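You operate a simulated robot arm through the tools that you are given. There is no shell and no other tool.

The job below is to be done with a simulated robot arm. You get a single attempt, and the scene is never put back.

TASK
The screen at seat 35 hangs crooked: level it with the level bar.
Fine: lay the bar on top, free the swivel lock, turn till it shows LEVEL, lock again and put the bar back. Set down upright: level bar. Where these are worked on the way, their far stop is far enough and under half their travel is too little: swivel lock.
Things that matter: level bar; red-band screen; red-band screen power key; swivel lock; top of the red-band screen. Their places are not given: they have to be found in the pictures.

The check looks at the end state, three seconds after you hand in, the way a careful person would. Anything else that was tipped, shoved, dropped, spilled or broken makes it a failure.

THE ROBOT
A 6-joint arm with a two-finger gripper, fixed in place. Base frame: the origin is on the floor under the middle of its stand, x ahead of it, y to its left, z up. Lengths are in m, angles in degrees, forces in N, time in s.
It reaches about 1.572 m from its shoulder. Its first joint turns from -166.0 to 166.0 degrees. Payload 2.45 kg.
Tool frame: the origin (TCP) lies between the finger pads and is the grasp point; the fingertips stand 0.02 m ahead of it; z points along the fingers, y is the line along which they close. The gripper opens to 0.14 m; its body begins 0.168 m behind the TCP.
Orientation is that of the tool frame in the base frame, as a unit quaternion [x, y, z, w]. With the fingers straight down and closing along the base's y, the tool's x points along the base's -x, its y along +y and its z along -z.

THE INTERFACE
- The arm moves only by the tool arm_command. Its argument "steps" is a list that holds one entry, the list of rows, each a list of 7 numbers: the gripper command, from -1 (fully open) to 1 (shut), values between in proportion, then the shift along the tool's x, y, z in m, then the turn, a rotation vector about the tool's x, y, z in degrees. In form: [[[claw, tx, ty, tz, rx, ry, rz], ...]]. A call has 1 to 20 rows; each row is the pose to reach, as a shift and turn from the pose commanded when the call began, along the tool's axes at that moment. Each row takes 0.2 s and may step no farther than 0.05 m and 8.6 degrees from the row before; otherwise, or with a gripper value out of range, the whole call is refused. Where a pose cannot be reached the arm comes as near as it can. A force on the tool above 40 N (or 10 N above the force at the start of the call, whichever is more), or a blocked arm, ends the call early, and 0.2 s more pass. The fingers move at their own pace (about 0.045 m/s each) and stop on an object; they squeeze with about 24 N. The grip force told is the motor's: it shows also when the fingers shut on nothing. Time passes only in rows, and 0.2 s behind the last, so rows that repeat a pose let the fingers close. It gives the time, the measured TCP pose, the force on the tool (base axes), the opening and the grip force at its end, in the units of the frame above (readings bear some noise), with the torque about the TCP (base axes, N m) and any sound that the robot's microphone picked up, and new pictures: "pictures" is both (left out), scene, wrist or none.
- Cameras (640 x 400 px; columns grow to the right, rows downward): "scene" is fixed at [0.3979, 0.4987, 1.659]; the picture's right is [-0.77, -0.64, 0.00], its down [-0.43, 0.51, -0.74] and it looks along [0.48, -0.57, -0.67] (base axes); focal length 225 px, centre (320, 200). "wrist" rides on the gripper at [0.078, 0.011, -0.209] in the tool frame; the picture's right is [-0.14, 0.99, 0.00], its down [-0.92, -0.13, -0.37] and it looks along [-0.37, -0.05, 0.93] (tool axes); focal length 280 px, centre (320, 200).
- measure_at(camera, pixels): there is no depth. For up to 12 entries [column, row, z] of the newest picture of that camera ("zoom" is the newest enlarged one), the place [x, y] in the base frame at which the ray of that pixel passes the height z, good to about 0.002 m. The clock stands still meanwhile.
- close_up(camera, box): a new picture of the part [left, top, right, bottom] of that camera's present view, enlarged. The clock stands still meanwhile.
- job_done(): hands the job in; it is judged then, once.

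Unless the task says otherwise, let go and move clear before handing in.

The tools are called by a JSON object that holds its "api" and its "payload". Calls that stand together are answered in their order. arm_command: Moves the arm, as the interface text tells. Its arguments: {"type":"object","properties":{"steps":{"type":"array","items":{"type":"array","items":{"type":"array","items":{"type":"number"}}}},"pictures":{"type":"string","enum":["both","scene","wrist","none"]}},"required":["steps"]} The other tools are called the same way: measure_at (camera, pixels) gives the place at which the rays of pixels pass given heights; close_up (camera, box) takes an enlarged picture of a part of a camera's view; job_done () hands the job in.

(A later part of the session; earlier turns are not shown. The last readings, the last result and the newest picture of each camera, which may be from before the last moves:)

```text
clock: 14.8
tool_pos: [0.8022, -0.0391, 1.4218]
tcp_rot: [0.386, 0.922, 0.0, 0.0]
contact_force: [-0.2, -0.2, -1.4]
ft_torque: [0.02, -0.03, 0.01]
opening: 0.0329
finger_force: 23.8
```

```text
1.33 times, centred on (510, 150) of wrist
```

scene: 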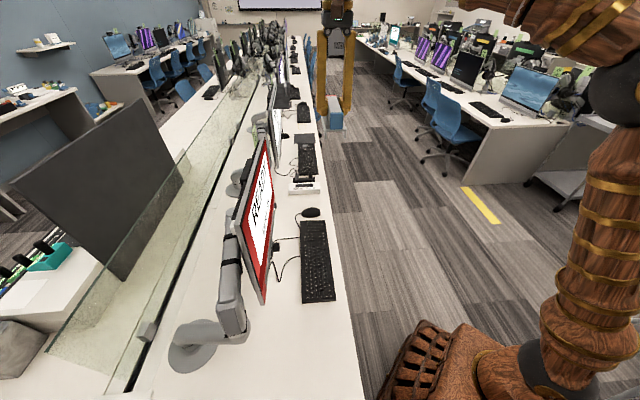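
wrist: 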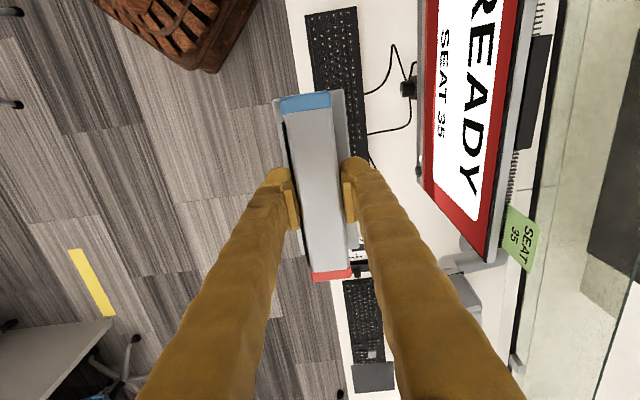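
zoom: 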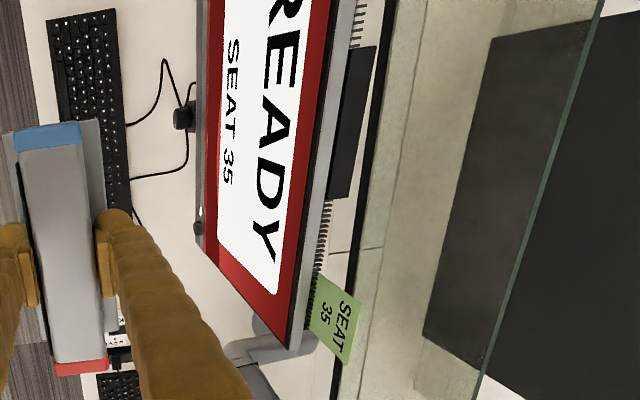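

Now the far top corner (~wrist (490,262)), the box and vents are visible. Zooming for accurate points.

{"api": "close_up", "payload": {"camera": "wrist", "box": [465, 220, 525, 280]}}

{"api": "close_up", "payload": {"camera": "wrist", "box": [495, 20, 575, 70]}}

{"api": "close_up", "payload": {"camera": "wrist", "box": [490, 120, 560, 170]}}

```text
6.67 times, centred on (495, 250) of wrist
```

zoom: 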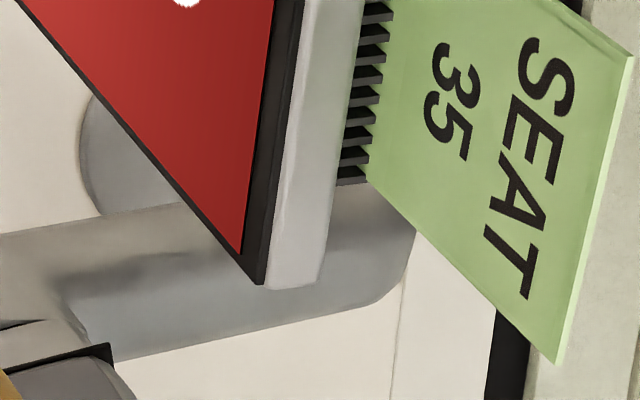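

```text
8.00 times, centred on (535, 45) of wrist
```

zoom: 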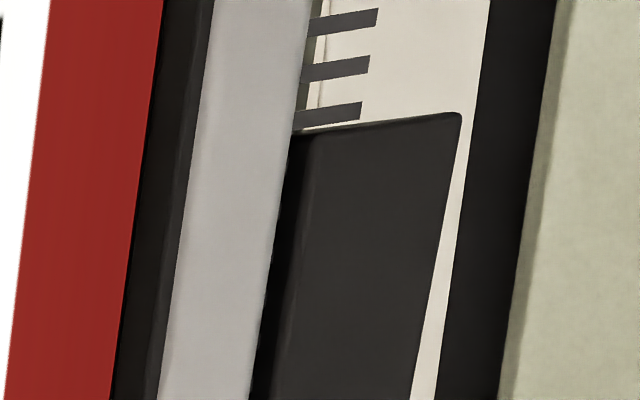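

```text
8.00 times, centred on (525, 145) of wrist
```

zoom: 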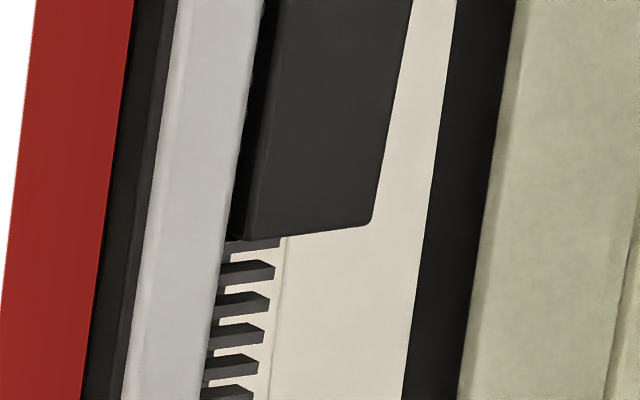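

{"api": "measure_at", "payload": {"camera": "wrist", "pixels": [[552.75, 34.1, 1.2], [552.75, 34.1, 1.24], [552.75, 34.1, 1.26], [531.6, 36.25, 1.24], [487, 262.6, 1.19], [487, 262.6, 1.21], [487, 262.6, 1.23], [495.5, 262.8, 1.19], [495.5, 262.8, 1.21], [495.5, 262.8, 1.23]]}}

{"api": "measure_at", "payload": {"camera": "scene", "pixels": [[239.7, 179.7, 1.2], [239.7, 179.7, 1.24], [239.7, 179.7, 1.26], [247.3, 179.5, 1.24], [265.1, 137.2, 1.19], [265.1, 137.2, 1.21], [265.1, 137.2, 1.23], [261.5, 137.8, 1.19], [261.5, 137.8, 1.21], [261.5, 137.8, 1.23]]}}

```text
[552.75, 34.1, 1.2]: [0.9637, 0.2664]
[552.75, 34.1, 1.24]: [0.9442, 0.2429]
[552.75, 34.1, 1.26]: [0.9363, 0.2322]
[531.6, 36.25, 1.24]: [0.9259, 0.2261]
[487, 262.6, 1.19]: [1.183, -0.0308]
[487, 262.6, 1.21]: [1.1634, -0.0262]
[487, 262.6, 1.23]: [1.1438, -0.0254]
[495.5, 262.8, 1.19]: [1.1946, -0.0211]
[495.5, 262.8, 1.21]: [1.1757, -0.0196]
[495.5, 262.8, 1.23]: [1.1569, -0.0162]
```

```text
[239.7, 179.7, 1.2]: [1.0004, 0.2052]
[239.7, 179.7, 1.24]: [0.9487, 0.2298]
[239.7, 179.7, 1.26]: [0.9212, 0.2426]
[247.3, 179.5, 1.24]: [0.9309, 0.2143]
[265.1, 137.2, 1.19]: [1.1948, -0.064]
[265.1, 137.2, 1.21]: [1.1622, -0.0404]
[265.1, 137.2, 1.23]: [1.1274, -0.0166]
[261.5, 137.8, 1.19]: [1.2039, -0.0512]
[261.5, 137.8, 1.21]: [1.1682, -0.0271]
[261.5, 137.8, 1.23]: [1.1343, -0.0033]
```

Triangulation puts the bezel's top centreline along -45° from about (0.783,0.349,1.253) to (1.154,-0.022,1.22), with the box occupying the middle back; the free stretch for the saddle is the near half. I'll move the bar above TCP (0.853,0.284) at z 1.36, tilted 4° to match the edge, and check.

{"api": "arm_command", "payload": {"steps": [[[1, 0.024, 0.032, 0.0, 0, 0, 0], [1, 0.048, 0.065, 0.0, 0, 0, 0], [1, 0.072, 0.097, 0.0, 0, 0, 0], [1, 0.097, 0.129, 0.0, 0, 0, 0], [1, 0.121, 0.161, 0.01, 0, 1, 0], [1, 0.145, 0.194, 0.025, 0, 2, 0], [1, 0.17, 0.226, 0.04, 0, 3, 0], [1, 0.193, 0.258, 0.06, 0, 4, 0], [1, 0.193, 0.258, 0.06, 0, 4, 0], [1, 0.193, 0.258, 0.06, 0, 4, 0]]]}}

{"api": "close_up", "payload": {"camera": "scene", "box": [200, 140, 300, 250]}}

{"api": "close_up", "payload": {"camera": "wrist", "box": [240, 60, 420, 300]}}

```text
clock: 17.0
tool_pos: [0.8537, 0.2867, 1.3597]
tcp_rot: [0.386, 0.922, 0.014, -0.033]
contact_force: [-0.7, -0.4, -2.9]
ft_torque: [0.0, -0.01, -0.01]
opening: 0.0329
finger_force: 24.2
```

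scene: 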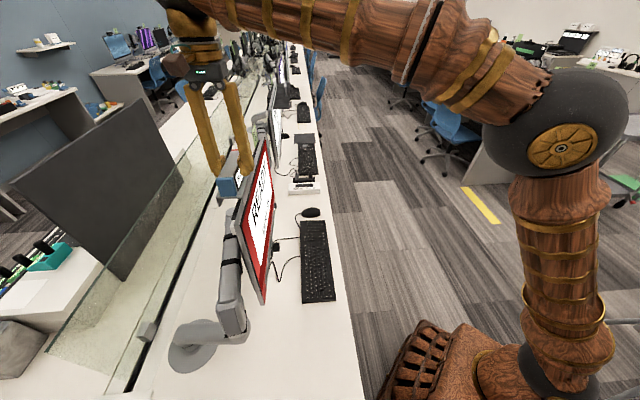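
wrist: 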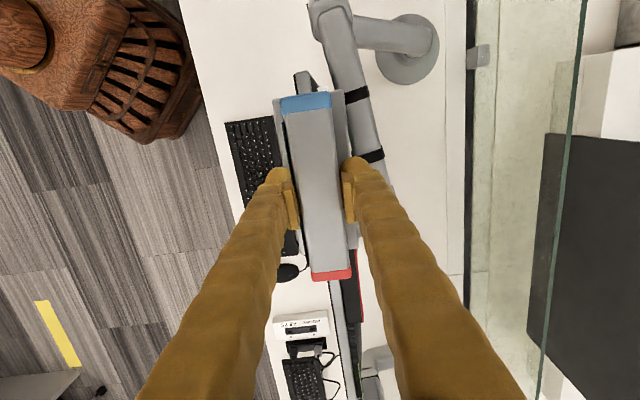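

```text
3.64 times, centred on (250, 195) of scene
```

zoom: 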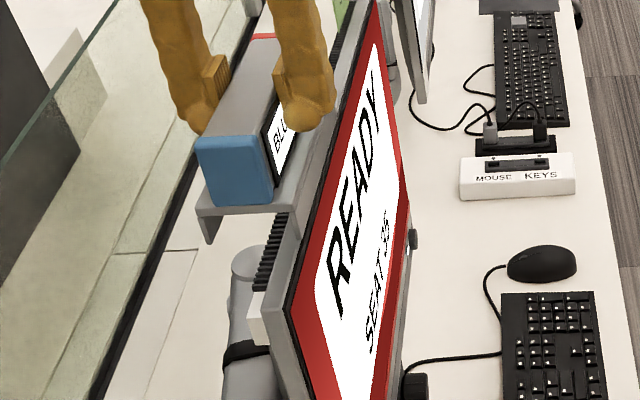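

```text
1.67 times, centred on (330, 180) of wrist
```

zoom: 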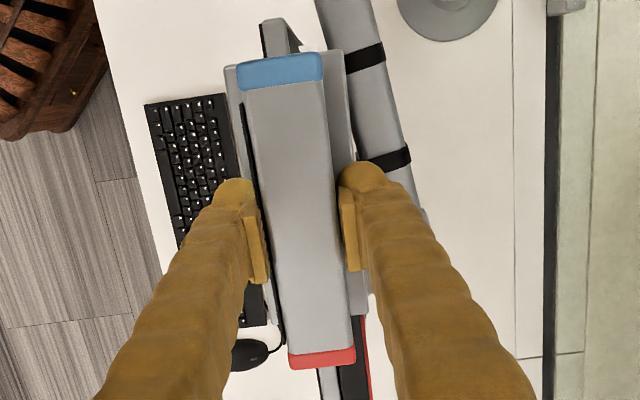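

The bar's display now reads "BLU…" (tilt readout works: blue end high). I'll zoom to check the lateral alignment of the saddle with the bezel.

{"api": "close_up", "payload": {"camera": "wrist", "box": [270, 60, 350, 120]}}

{"api": "close_up", "payload": {"camera": "wrist", "box": [300, 250, 390, 400]}}

{"api": "close_up", "payload": {"camera": "scene", "box": [215, 150, 270, 215]}}

```text
6.67 times, centred on (310, 90) of wrist
```

zoom: 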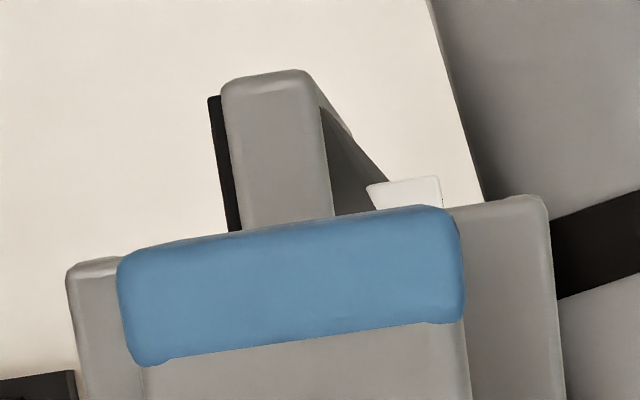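

```text
2.67 times, centred on (345, 325) of wrist
```

zoom: 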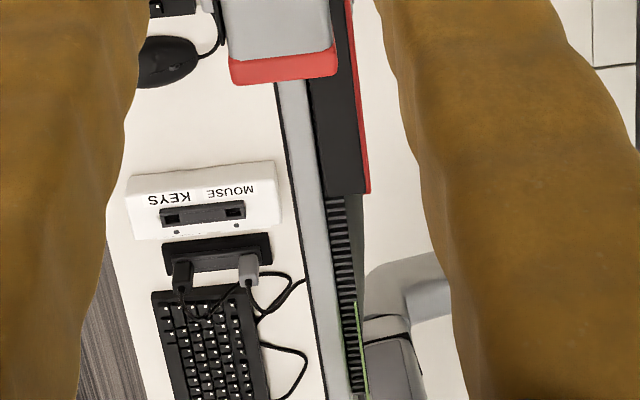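

```text
6.15 times, centred on (242, 182) of scene
```

zoom: 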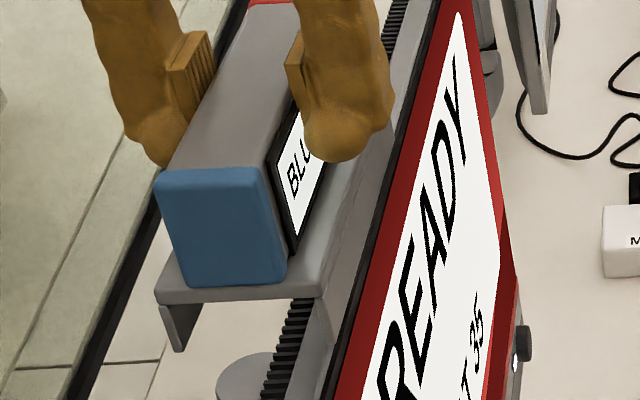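

{"api": "measure_at", "payload": {"camera": "wrist", "pixels": [[293.5, 74.7, 1.25], [308.8, 71.3, 1.25], [326.5, 271.9, 1.235], [339.8, 271.9, 1.235], [329.5, 287.5, 1.235], [341.3, 287.5, 1.235]]}}

```text
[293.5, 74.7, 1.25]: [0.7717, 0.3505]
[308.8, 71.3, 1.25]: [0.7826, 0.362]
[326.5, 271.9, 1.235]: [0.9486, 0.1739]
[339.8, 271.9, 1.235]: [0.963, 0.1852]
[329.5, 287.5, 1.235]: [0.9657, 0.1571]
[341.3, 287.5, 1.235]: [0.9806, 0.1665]
```

{"api": "measure_at", "payload": {"camera": "wrist", "pixels": [[272.2, 101.5, 1.333], [344.2, 90, 1.333], [272.2, 101.5, 1.325], [344.2, 90, 1.325]]}}

```text
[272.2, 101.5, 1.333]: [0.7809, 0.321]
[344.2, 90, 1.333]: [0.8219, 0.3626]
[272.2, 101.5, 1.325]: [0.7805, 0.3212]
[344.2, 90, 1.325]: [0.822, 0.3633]
```

{"api": "measure_at", "payload": {"camera": "wrist", "pixels": [[328, 86.5, 1.2], [328, 86.5, 1.22], [328, 86.5, 1.24], [328, 86.5, 1.25], [317, 87.8, 1.24]]}}

{"api": "measure_at", "payload": {"camera": "scene", "pixels": [[229.8, 227.5, 1.2], [229.8, 227.5, 1.22], [229.8, 227.5, 1.24], [229.8, 227.5, 1.25], [232, 220.2, 1.22], [232, 220.2, 1.24]]}}

```text
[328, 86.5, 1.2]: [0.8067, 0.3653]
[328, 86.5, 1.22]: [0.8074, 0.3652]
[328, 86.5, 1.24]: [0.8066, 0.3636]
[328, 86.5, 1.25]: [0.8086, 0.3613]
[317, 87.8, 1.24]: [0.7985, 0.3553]
```

```text
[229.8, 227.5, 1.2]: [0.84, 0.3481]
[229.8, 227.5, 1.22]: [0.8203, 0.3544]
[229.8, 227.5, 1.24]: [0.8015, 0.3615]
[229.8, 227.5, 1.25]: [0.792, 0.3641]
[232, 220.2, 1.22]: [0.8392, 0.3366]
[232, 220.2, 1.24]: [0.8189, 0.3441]
```

The saddle centre is at about s=0.808 across versus bezel centre 0.802 (back fins and a small white block limit the rear). I'll shift 2.5 mm forward and lower straight down 5.5 cm, then recheck.

{"api": "arm_command", "payload": {"steps": [[[1, -0.001, -0.0025, 0.014, 0, 0, 0], [1, -0.002, -0.0025, 0.028, 0, 0, 0], [1, -0.003, -0.0025, 0.042, 0, 0, 0], [1, -0.0038, -0.0025, 0.055, 0, 0, 0], [1, -0.0038, -0.0025, 0.055, 0, 0, 0]]]}}

{"api": "close_up", "payload": {"camera": "scene", "box": [205, 155, 275, 245]}}

{"api": "close_up", "payload": {"camera": "wrist", "box": [260, 50, 360, 130]}}

```text
clock: 18.2
tool_pos: [0.8508, 0.282, 1.3029]
tcp_rot: [0.385, 0.922, 0.014, -0.032]
contact_force: [0.0, 0.1, -2.6]
ft_torque: [-0.01, -0.03, 0.03]
opening: 0.0332
finger_force: 24.0
```

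scene: 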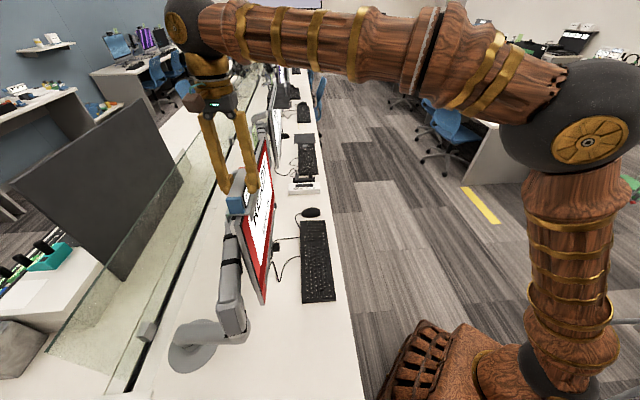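
wrist: 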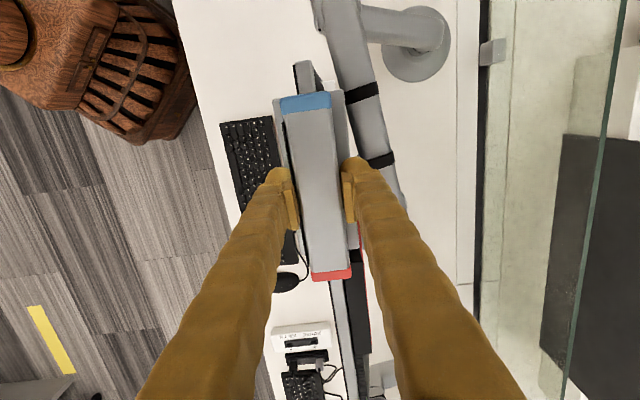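

```text
4.44 times, centred on (240, 200) of scene
```

zoom: 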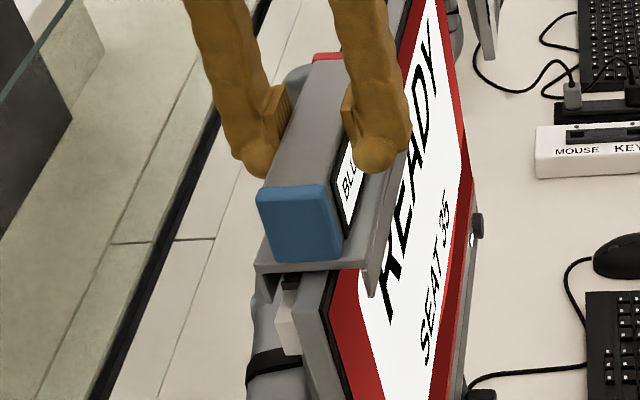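

```text
5.00 times, centred on (310, 90) of wrist
```

zoom: 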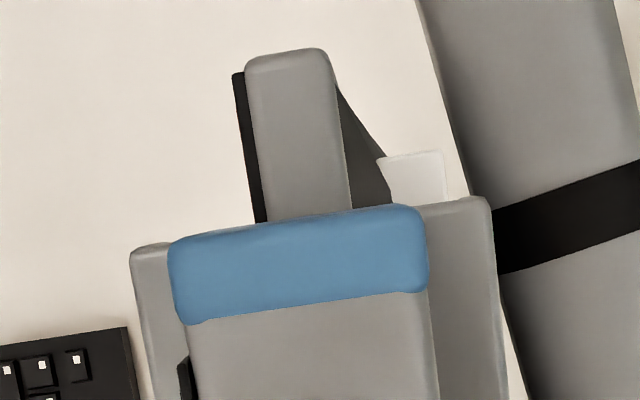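

The saddle is just above the bezel. A tighter scene zoom to confirm the legs will straddle it.

{"api": "close_up", "payload": {"camera": "scene", "box": [220, 195, 260, 235]}}

{"api": "close_up", "payload": {"camera": "wrist", "box": [320, 240, 380, 300]}}

```text
10.00 times, centred on (240, 215) of scene
```

zoom: 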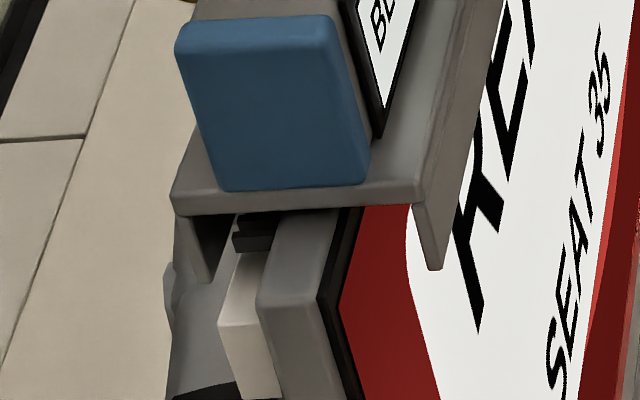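

```text
6.67 times, centred on (350, 270) of wrist
```

zoom: 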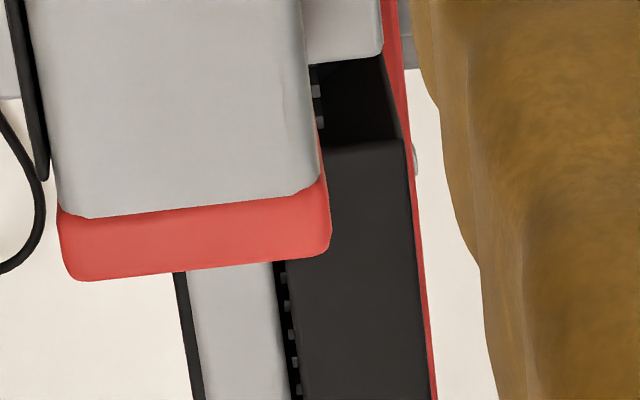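

{"api": "measure_at", "payload": {"camera": "scene", "pixels": [[231.3, 218.7, 1.24], [231.3, 218.7, 1.245], [231.3, 218.7, 1.25], [225.6, 216.8, 1.26], [225.6, 216.8, 1.27], [249.4, 216, 1.26], [249.4, 216, 1.27], [250.5, 221.5, 1.255], [250.5, 221.5, 1.25]]}}

```text
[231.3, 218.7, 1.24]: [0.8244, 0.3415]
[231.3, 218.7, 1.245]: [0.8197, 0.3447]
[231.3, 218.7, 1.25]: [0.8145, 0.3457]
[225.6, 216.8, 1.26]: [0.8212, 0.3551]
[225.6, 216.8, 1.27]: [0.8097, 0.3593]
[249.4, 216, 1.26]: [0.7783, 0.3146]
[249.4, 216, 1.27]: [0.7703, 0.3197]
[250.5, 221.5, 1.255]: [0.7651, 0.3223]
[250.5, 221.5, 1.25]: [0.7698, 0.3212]
```

The legs straddle the bezel (saddle s≈0.804, fins end 0.823), and the plate underside seems ~1 cm above the bezel. Lowering in small steps and watching force.

{"api": "arm_command", "payload": {"steps": [[[1, -0.0002, 0, 0.003, 0, 0, 0], [1, -0.0004, 0, 0.006, 0, 0, 0], [1, -0.0004, 0, 0.006, 0, 0, 0]]], "pictures": "scene"}}

{"api": "close_up", "payload": {"camera": "scene", "box": [220, 195, 260, 235]}}

```text
clock: 19.0
tool_pos: [0.8502, 0.2823, 1.2988]
tcp_rot: [0.386, 0.922, 0.014, -0.032]
contact_force: [0.7, 0.3, -0.6]
ft_torque: [0.07, 0.05, -0.04]
opening: 0.0331
finger_force: 24.2
```

scene: 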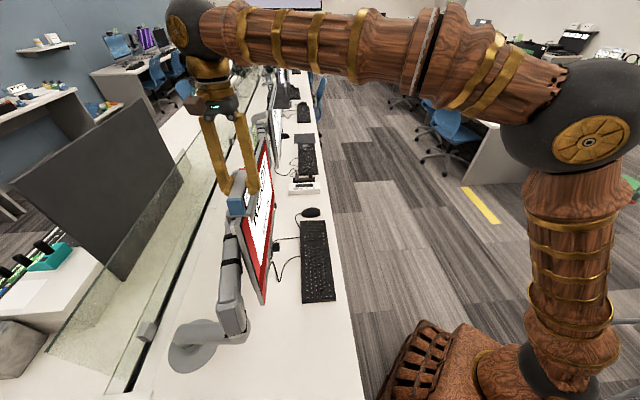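

```text
10.00 times, centred on (240, 215) of scene
```

zoom: 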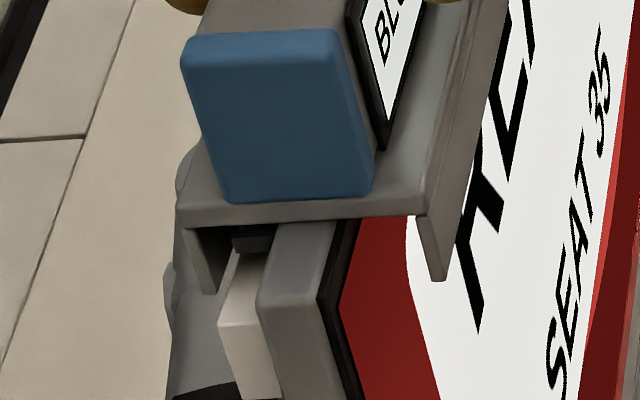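

Force went from about -2.6 to -0.6 N, suggesting first light contact. Lowering 2 mm more.

{"api": "arm_command", "payload": {"steps": [[[1, 0, 0, 0.001, 0, 0, 0], [1, -0.0001, 0, 0.002, 0, 0, 0], [1, -0.0001, 0, 0.002, 0, 0, 0]]], "pictures": "scene"}}

{"api": "close_up", "payload": {"camera": "scene", "box": [220, 195, 260, 235]}}

```text
clock: 19.8
tool_pos: [0.8511, 0.282, 1.2977]
tcp_rot: [0.386, 0.922, 0.014, -0.032]
contact_force: [0.4, 0.9, -1.2]
ft_torque: [0.03, 0.04, -0.03]
opening: 0.033
finger_force: 24.1
```

scene: 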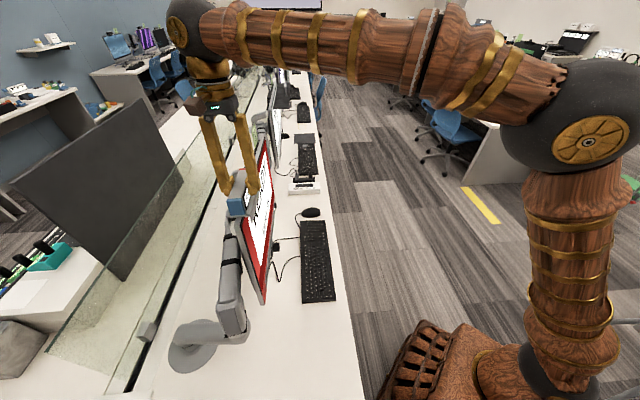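

```text
10.00 times, centred on (240, 215) of scene
```

zoom: 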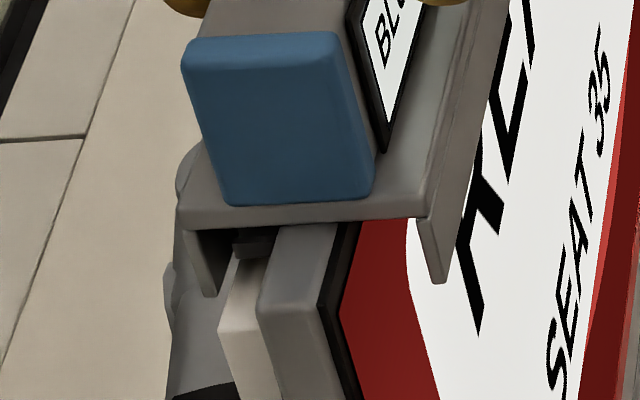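

Little force yet and the bar still moves down with the hand. Lowering 3 mm more.

{"api": "arm_command", "payload": {"steps": [[[1, -0.0001, 0, 0.0015, 0, 0, 0], [1, -0.0002, 0, 0.003, 0, 0, 0], [1, -0.0002, 0, 0.003, 0, 0, 0]]], "pictures": "scene"}}

{"api": "close_up", "payload": {"camera": "scene", "box": [220, 195, 260, 235]}}

```text
clock: 20.6
tool_pos: [0.8502, 0.2813, 1.2956]
tcp_rot: [0.386, 0.922, 0.013, -0.032]
contact_force: [-7.0, -3.4, 18.4]
ft_torque: [-0.1, 0.13, -0.03]
opening: 0.033
finger_force: 24.0
```

scene: 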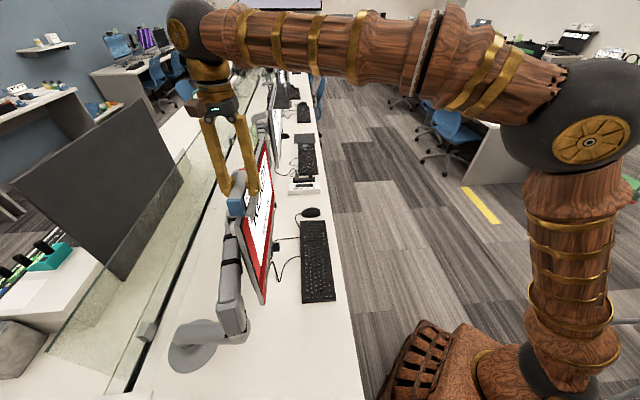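

```text
10.00 times, centred on (240, 215) of scene
```

zoom: 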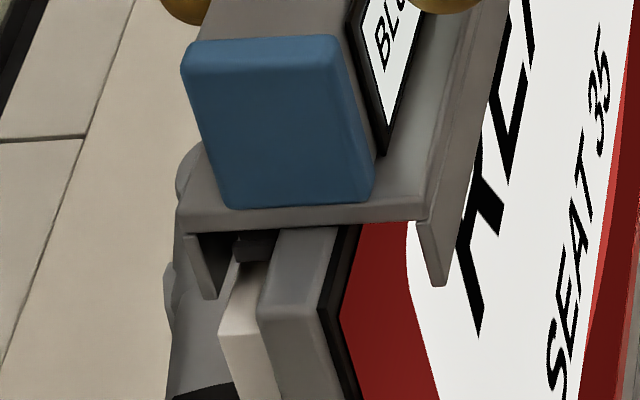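

Contact: 18 N upward. I'll back off ~1.7 mm to unload before releasing.

{"api": "arm_command", "payload": {"steps": [[[1, 0.0001, 0, -0.0017, 0, 0, 0], [1, 0.0001, 0, -0.0017, 0, 0, 0]]], "pictures": "wrist"}}

{"api": "close_up", "payload": {"camera": "scene", "box": [215, 150, 275, 235]}}

```text
clock: 21.2
tool_pos: [0.8507, 0.2826, 1.2949]
tcp_rot: [0.386, 0.922, 0.013, -0.033]
contact_force: [-0.5, 0.1, -0.7]
ft_torque: [0.03, 0.02, 0.0]
opening: 0.0334
finger_force: 23.6
```

wrist: 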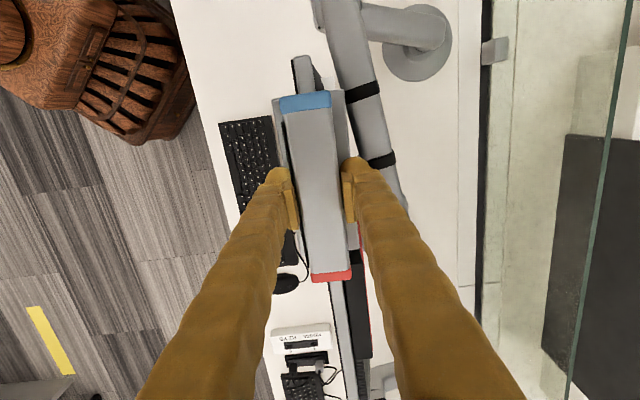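

```text
4.71 times, centred on (245, 192) of scene
```

zoom: 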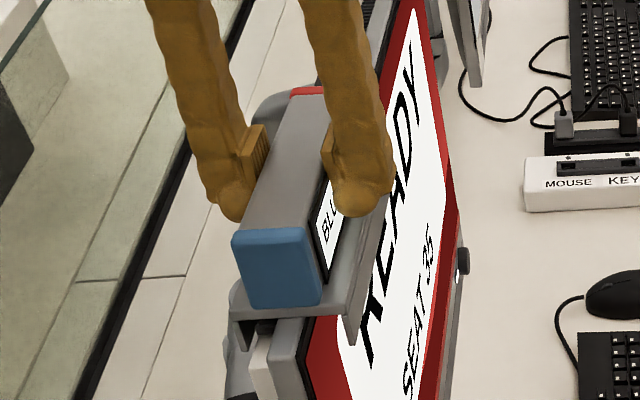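

Unloaded (≈0 N net). Opening the fingers modestly to release the bar on the screen top.

{"api": "arm_command", "payload": {"steps": [[[0.4, 0, 0, 0, 0, 0, 0], [0.2, 0, 0, 0, 0, 0, 0], [0.0, 0, 0, 0, 0, 0, 0], [0.0, 0, 0, 0, 0, 0, 0], [0.0, 0, 0, 0, 0, 0, 0]]]}}

{"api": "close_up", "payload": {"camera": "scene", "box": [215, 150, 275, 235]}}

```text
clock: 22.4
tool_pos: [0.8512, 0.2817, 1.2955]
tcp_rot: [0.386, 0.922, 0.013, -0.032]
contact_force: [0.6, 0.4, -0.9]
ft_torque: [0.02, -0.01, -0.01]
opening: 0.0702
finger_force: 0.1
```

scene: 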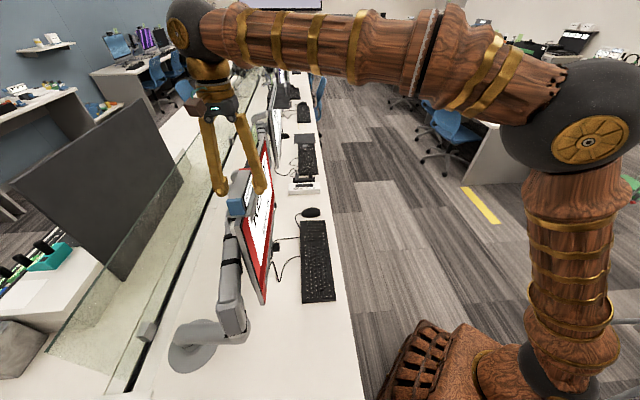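
wrist: 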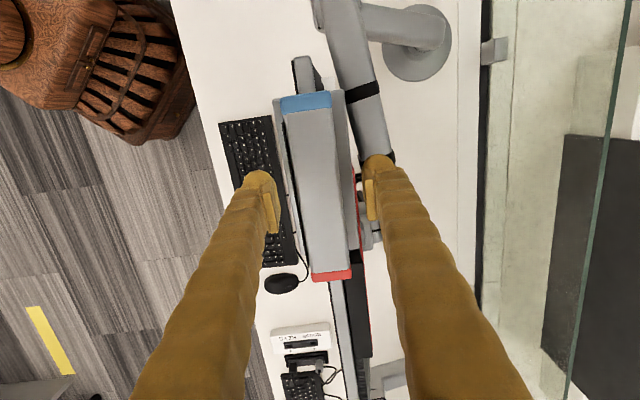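

```text
4.71 times, centred on (245, 192) of scene
```

zoom: 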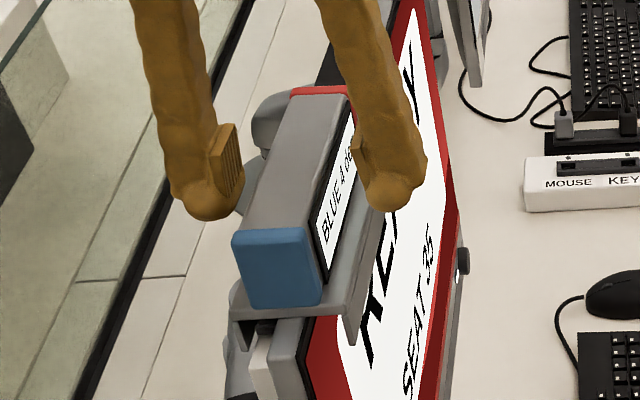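

The bar stays put and its window reads "BLUE 4 DE…" (blue end 4° high). Raising the open gripper straight up.

{"api": "arm_command", "payload": {"steps": [[[0, 0.0014, 0, -0.02, 0, 0, 0], [0, 0.0035, 0, -0.05, 0, 0, 0], [0, 0.007, 0, -0.1, 0, 0, 0], [0, 0.0105, 0, -0.15, 0, 0, 0], [0, 0.0105, 0, -0.15, 0, 0, 0]]]}}

{"api": "close_up", "payload": {"camera": "scene", "box": [215, 150, 275, 235]}}

{"api": "close_up", "payload": {"camera": "wrist", "box": [240, 60, 420, 300]}}

```text
refused: row 3 steps farther than a row can; nothing moved
```

```text
4.71 times, centred on (245, 192) of scene
```

zoom: 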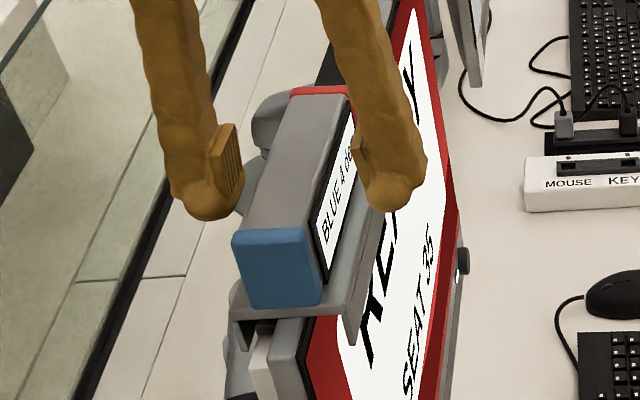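

```text
1.67 times, centred on (330, 180) of wrist
```

zoom: 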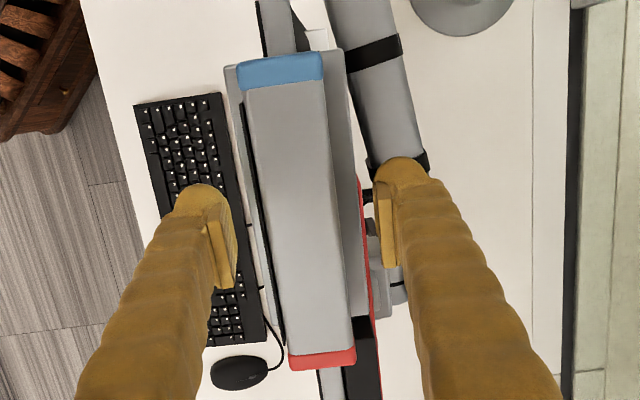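

The step was slightly too large and nothing moved; repeating with smaller steps.

{"api": "arm_command", "payload": {"steps": [[[0, 0.0014, 0, -0.02, 0, 0, 0], [0, 0.0042, 0, -0.06, 0, 0, 0], [0, 0.0073, 0, -0.105, 0, 0, 0], [0, 0.0105, 0, -0.15, 0, 0, 0], [0, 0.0105, 0, -0.15, 0, 0, 0]]]}}

{"api": "close_up", "payload": {"camera": "scene", "box": [215, 150, 275, 235]}}

```text
clock: 23.6
tool_pos: [0.8513, 0.2827, 1.4437]
tcp_rot: [0.385, 0.922, 0.013, -0.032]
contact_force: [-0.1, 0.4, -0.3]
ft_torque: [0.02, -0.01, -0.01]
opening: 0.0701
finger_force: 0.0
```

scene: 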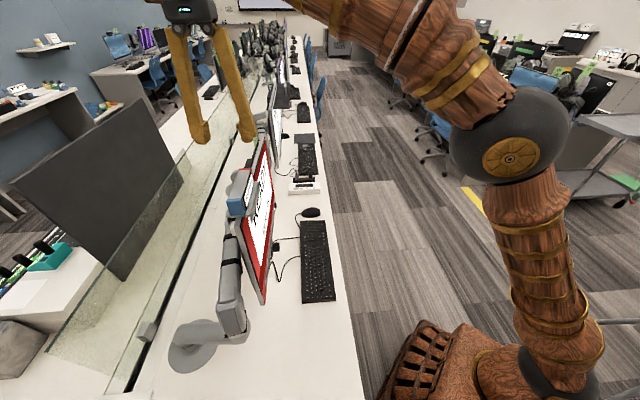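
wrist: 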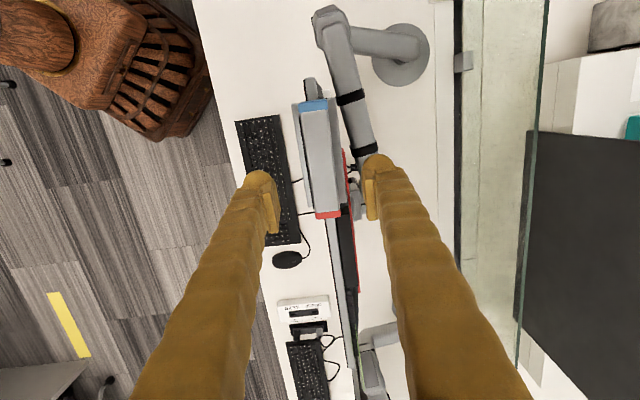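

```text
4.71 times, centred on (245, 192) of scene
```

zoom: 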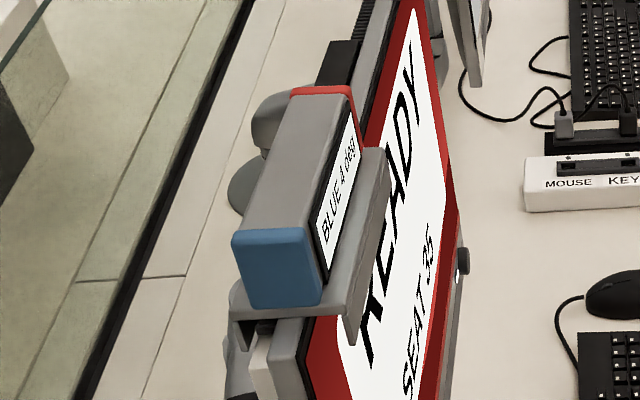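

The bar rests stably reading "BLUE 4 DEG". Next I'll back the hand away to the front of the screen and level the tool, before reorienting it to face the knob horizontally.

{"api": "arm_command", "payload": {"steps": [[[0, -0.005, -0.045, 0, 0, -0.5, 0], [0, -0.01, -0.09, 0.0, 0, -1, 0], [0, -0.015, -0.136, 0.0, 0, -1.5, 0], [0, -0.02, -0.18, 0.015, 0, -2, 0], [0, -0.025, -0.225, 0.03, 0, -2.5, 0], [0, -0.03, -0.27, 0.05, 0, -3, 0], [0, -0.035, -0.315, 0.07, 0, -3.5, 0], [0, -0.039, -0.36, 0.09, 0, -4, 0], [0, -0.039, -0.36, 0.09, 0, -4, 0]]], "pictures": "scene"}}

```text
clock: 25.6
tool_pos: [0.6185, 0.0081, 1.3493]
tcp_rot: [0.386, 0.922, 0.0, 0.0]
contact_force: [0.2, 1.9, -0.5]
ft_torque: [-0.01, -0.01, -0.02]
opening: 0.07
finger_force: 0.0
```

scene: 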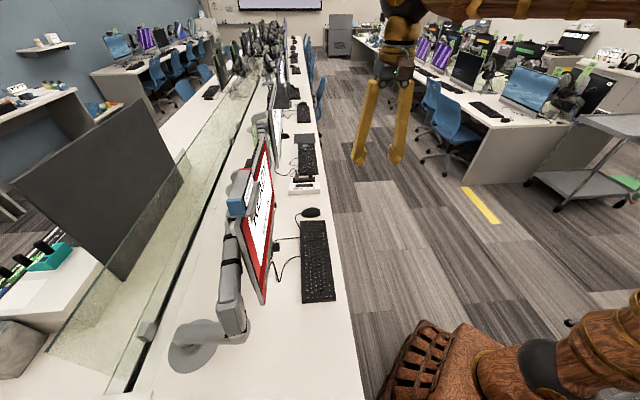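

The bar remains on the screen. Now rotating the tool 120° so its fingers point horizontally at the screen with the camera on top, moving to TCP ≈(0.70,-0.06,1.0).

{"api": "arm_command", "payload": {"steps": [[[0, -0.0069, 0.0008, 0.0233, -4.619, 4.619, 4.619], [0, -0.0138, 0.0016, 0.0465, -9.238, 9.238, 9.238], [0, -0.0206, 0.0024, 0.0698, -13.857, 13.857, 13.857], [0, -0.0275, 0.0032, 0.0931, -18.476, 18.476, 18.476], [0, -0.0344, 0.004, 0.1163, -23.095, 23.095, 23.095], [0, -0.0413, 0.0048, 0.1396, -27.714, 27.714, 27.714], [0, -0.0482, 0.0056, 0.1629, -32.333, 32.333, 32.333], [0, -0.055, 0.0064, 0.1861, -36.952, 36.952, 36.952], [0, -0.0619, 0.0072, 0.2094, -41.571, 41.571, 41.571], [0, -0.0688, 0.008, 0.2327, -46.19, 46.19, 46.19], [0, -0.0757, 0.0088, 0.2559, -50.809, 50.809, 50.809], [0, -0.0826, 0.0096, 0.2792, -55.428, 55.428, 55.428], [0, -0.0894, 0.0104, 0.3025, -60.047, 60.047, 60.047], [0, -0.0963, 0.0112, 0.3257, -64.666, 64.666, 64.666], [0, -0.1032, 0.012, 0.349, -69.28, 69.28, 69.28], [0, -0.1032, 0.012, 0.349, -69.28, 69.28, 69.28]]]}}

```text
clock: 29.0
tool_pos: [0.6988, -0.0585, 1.0047]
tcp_rot: [0.654, 0.268, 0.655, -0.268]
contact_force: [-1.1, 0.3, -1.2]
ft_torque: [-0.01, -0.04, 0.01]
opening: 0.0698
finger_force: 0.2
```

scene: 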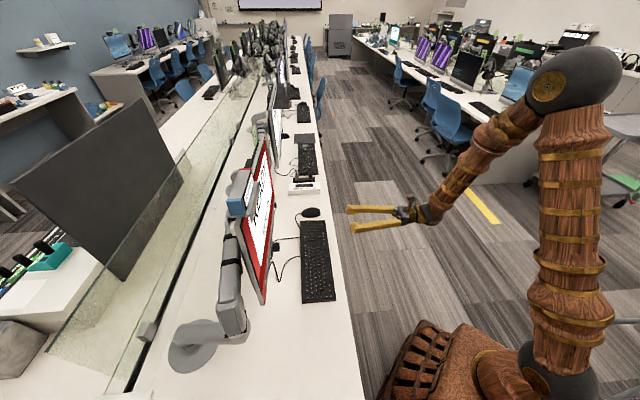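
wrist: 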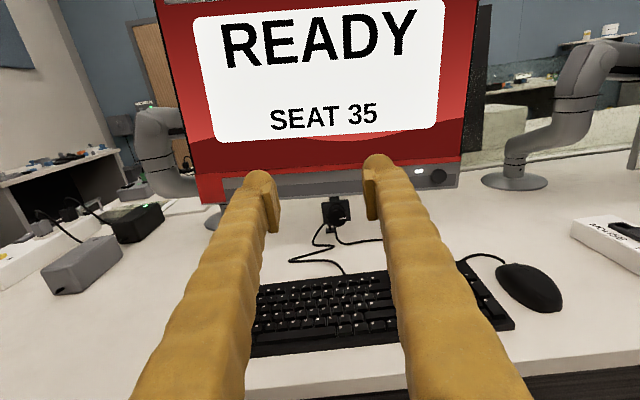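

The tool now faces the screen; the knob is at wrist (337,212) between the fingers, the power key at (438,177). Zooming on the knob.

{"api": "close_up", "payload": {"camera": "wrist", "box": [295, 175, 375, 255]}}

{"api": "close_up", "payload": {"camera": "scene", "box": [260, 230, 295, 265]}}

{"api": "close_up", "payload": {"camera": "wrist", "box": [170, 130, 480, 230]}}

```text
5.00 times, centred on (335, 215) of wrist
```

zoom: 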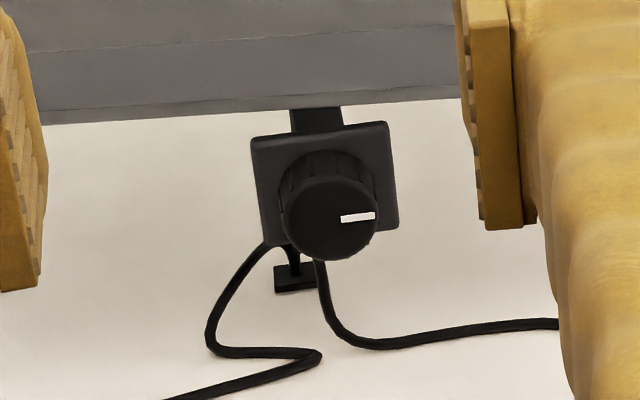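

```text
11.43 times, centred on (278, 248) of scene
```

zoom: 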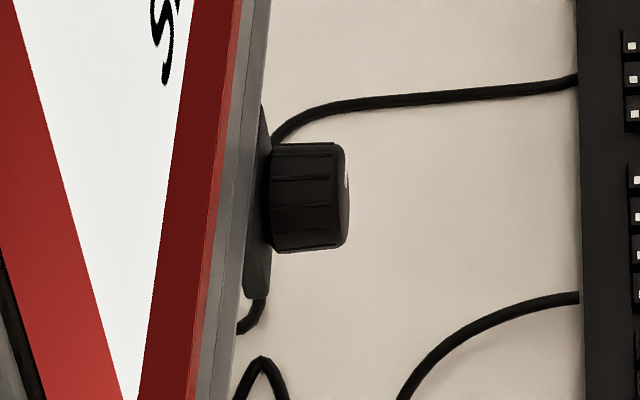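

```text
2.06 times, centred on (325, 180) of wrist
```

zoom: 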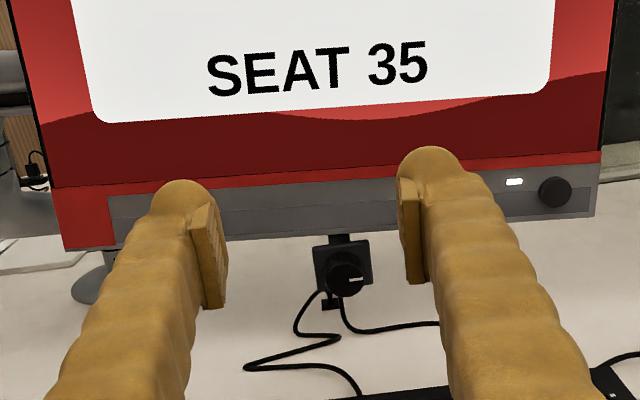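

The knob's white mark points to 3 o'clock; it is a ~37 mm knob on a square plate. I'll triangulate its face and the plate.

{"api": "measure_at", "payload": {"camera": "scene", "pixels": [[280, 247.7, 0.83], [280, 247.7, 0.85], [280, 247.7, 0.87], [273.8, 247.7, 0.83], [273.8, 247.7, 0.85], [273.8, 247.7, 0.87]]}}

{"api": "measure_at", "payload": {"camera": "wrist", "pixels": [[337, 218.4, 0.83], [337, 218.4, 0.85], [337, 218.4, 0.87], [438, 176.5, 0.87], [438, 176.5, 0.89]]}}

```text
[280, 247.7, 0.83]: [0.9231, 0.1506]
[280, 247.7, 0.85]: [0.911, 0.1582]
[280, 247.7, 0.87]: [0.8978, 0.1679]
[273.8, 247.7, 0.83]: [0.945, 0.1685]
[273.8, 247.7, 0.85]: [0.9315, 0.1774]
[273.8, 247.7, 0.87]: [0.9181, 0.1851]
```

```text
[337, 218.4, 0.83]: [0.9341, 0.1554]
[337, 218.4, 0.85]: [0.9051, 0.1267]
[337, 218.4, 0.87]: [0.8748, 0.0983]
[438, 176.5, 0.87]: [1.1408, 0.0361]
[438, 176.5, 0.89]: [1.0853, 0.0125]
```

Knob face is near s≈0.760, t≈0.549, z≈0.833, roughly (0.926,0.148). I'll check the hand's dimensions to verify clearance above the desk and keyboard.

{"api": "close_up", "payload": {"camera": "scene", "box": [330, 130, 530, 250]}}

{"api": "measure_at", "payload": {"camera": "wrist", "pixels": [[250, 400, 0.745], [480, 372, 0.745], [300, 280, 0.77], [260, 350, 0.77]]}}

```text
3.20 times, centred on (430, 190) of scene
```

zoom: 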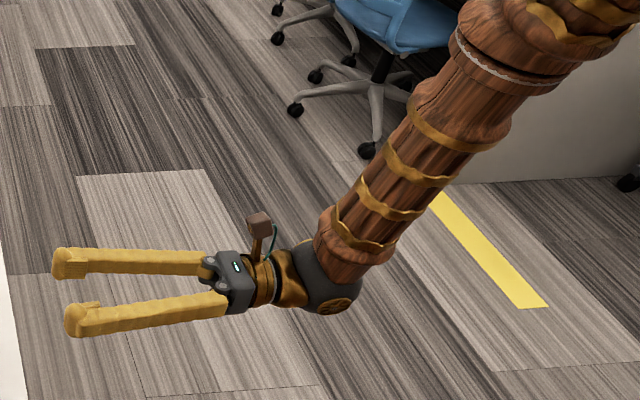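

```text
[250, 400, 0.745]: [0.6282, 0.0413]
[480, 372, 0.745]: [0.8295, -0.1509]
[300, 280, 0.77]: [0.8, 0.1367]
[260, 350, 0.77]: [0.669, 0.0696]
```

The hand body is ~4 cm half-height and the wrist ball ~5 cm radius 0.29 m back, so a near-horizontal approach (tilted 4° down) clears the keyboard. Moving to a pre-grasp 10 cm in front of the knob.

{"api": "arm_command", "payload": {"steps": [[[0, -0.024, 0.002, 0.03, 0, -0.6, 0], [0, -0.047, 0.0035, 0.059, 0, -1.2, 0], [0, -0.071, 0.005, 0.089, 0, -1.8, 0], [0, -0.094, 0.007, 0.118, 0, -2.4, 0], [0, -0.118, 0.009, 0.148, 0, -3, 0], [0, -0.141, 0.0105, 0.178, 0, -3.6, 0], [0, -0.1647, 0.0123, 0.2073, 0, -4, 0], [0, -0.1647, 0.0123, 0.2073, 0, -4, 0]]]}}

{"api": "close_up", "payload": {"camera": "wrist", "box": [220, 130, 420, 260]}}

{"api": "close_up", "payload": {"camera": "scene", "box": [215, 150, 400, 290]}}

```text
clock: 30.8
tool_pos: [0.8562, 0.081, 0.8394]
tcp_rot: [0.676, 0.278, 0.631, -0.259]
contact_force: [0.3, -0.5, -0.1]
ft_torque: [-0.02, -0.01, 0.03]
opening: 0.0698
finger_force: 0.0
```

scene: 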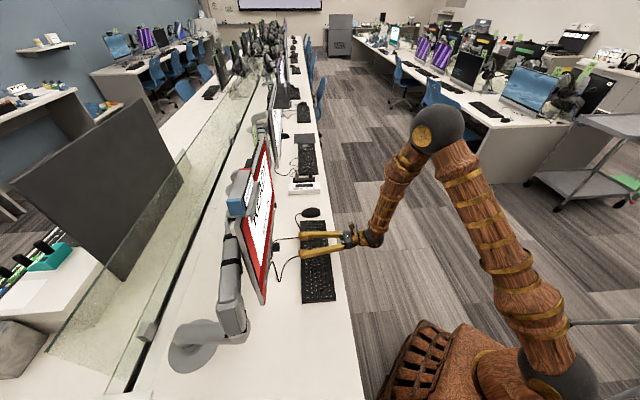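
wrist: 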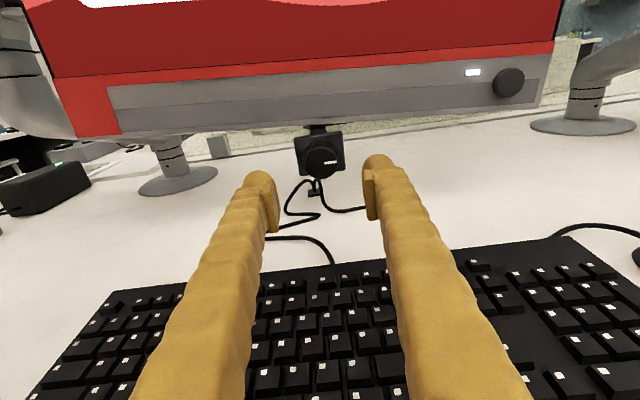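

```text
3.08 times, centred on (320, 195) of wrist
```

zoom: 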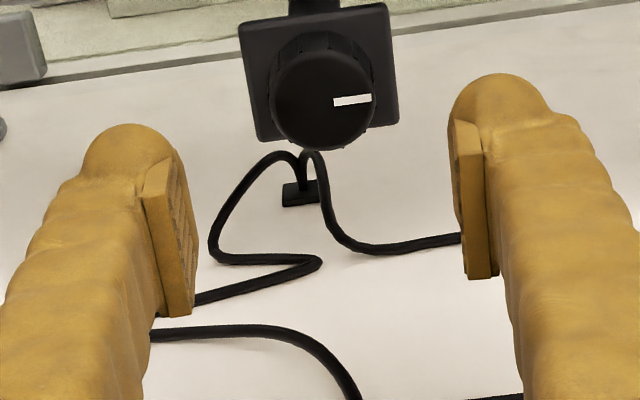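

```text
2.86 times, centred on (308, 220) of scene
```

zoom: 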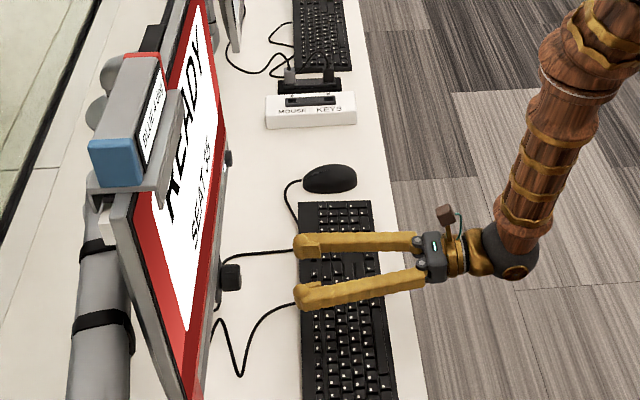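

The knob's face is centred at wrist (321,162.5). Measuring again from this nearer view.

{"api": "measure_at", "payload": {"camera": "wrist", "pixels": [[321, 162.5, 0.825], [321, 162.5, 0.835], [321, 162.5, 0.845], [305, 164, 0.835], [337, 160.5, 0.835], [318, 178, 0.82]]}}

{"api": "close_up", "payload": {"camera": "scene", "box": [262, 232, 292, 262]}}

```text
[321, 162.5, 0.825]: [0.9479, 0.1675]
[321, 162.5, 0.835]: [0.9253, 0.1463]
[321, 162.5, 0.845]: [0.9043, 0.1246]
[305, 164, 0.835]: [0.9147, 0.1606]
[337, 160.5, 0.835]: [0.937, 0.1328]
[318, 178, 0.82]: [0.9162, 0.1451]
```

```text
13.33 times, centred on (277, 247) of scene
```

zoom: 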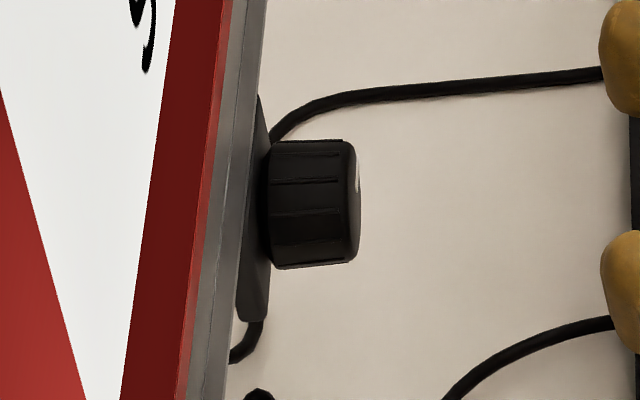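

The knob centre is at s≈0.759, t≈0.550, z≈0.835, lined up with the hand. Advancing 9.4 cm so the pads straddle it.

{"api": "arm_command", "payload": {"steps": [[[0, 0.001, 0.001, 0.03, 0, 0, 0], [0, 0.002, 0.001, 0.055, 0, 0, 0], [0, 0.002, 0.001, 0.075, 0, 0, 0], [0, 0.002, 0.001, 0.088, 0, 0, 0], [0, 0.002, 0.001, 0.094, 0, 0, 0], [0, 0.002, 0.001, 0.094, 0, 0, 0]]]}}

{"api": "close_up", "payload": {"camera": "wrist", "box": [240, 130, 400, 260]}}

{"api": "close_up", "payload": {"camera": "scene", "box": [255, 220, 325, 275]}}

```text
clock: 32.2
tool_pos: [0.9215, 0.1439, 0.8362]
tcp_rot: [0.676, 0.278, 0.631, -0.259]
contact_force: [0.8, 0.1, 0.5]
ft_torque: [0.04, -0.01, 0.02]
opening: 0.0701
finger_force: 0.0
```

scene: 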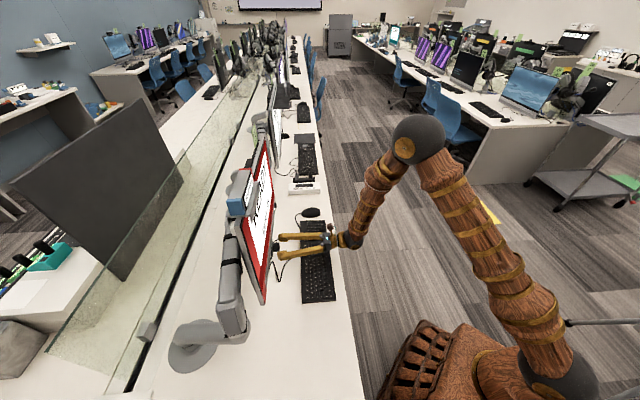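
wrist: 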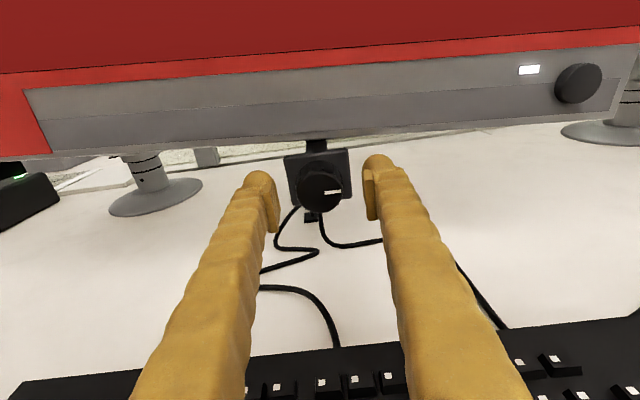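

```text
3.08 times, centred on (320, 195) of wrist
```

zoom: 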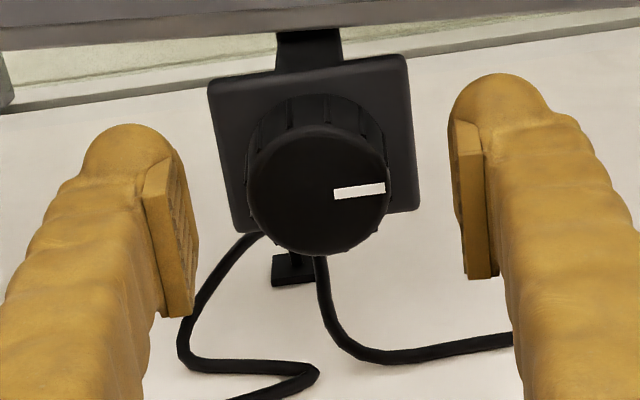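

```text
7.27 times, centred on (290, 248) of scene
```

zoom: 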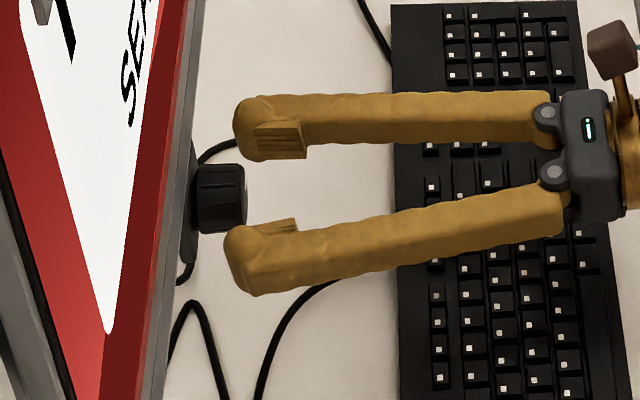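

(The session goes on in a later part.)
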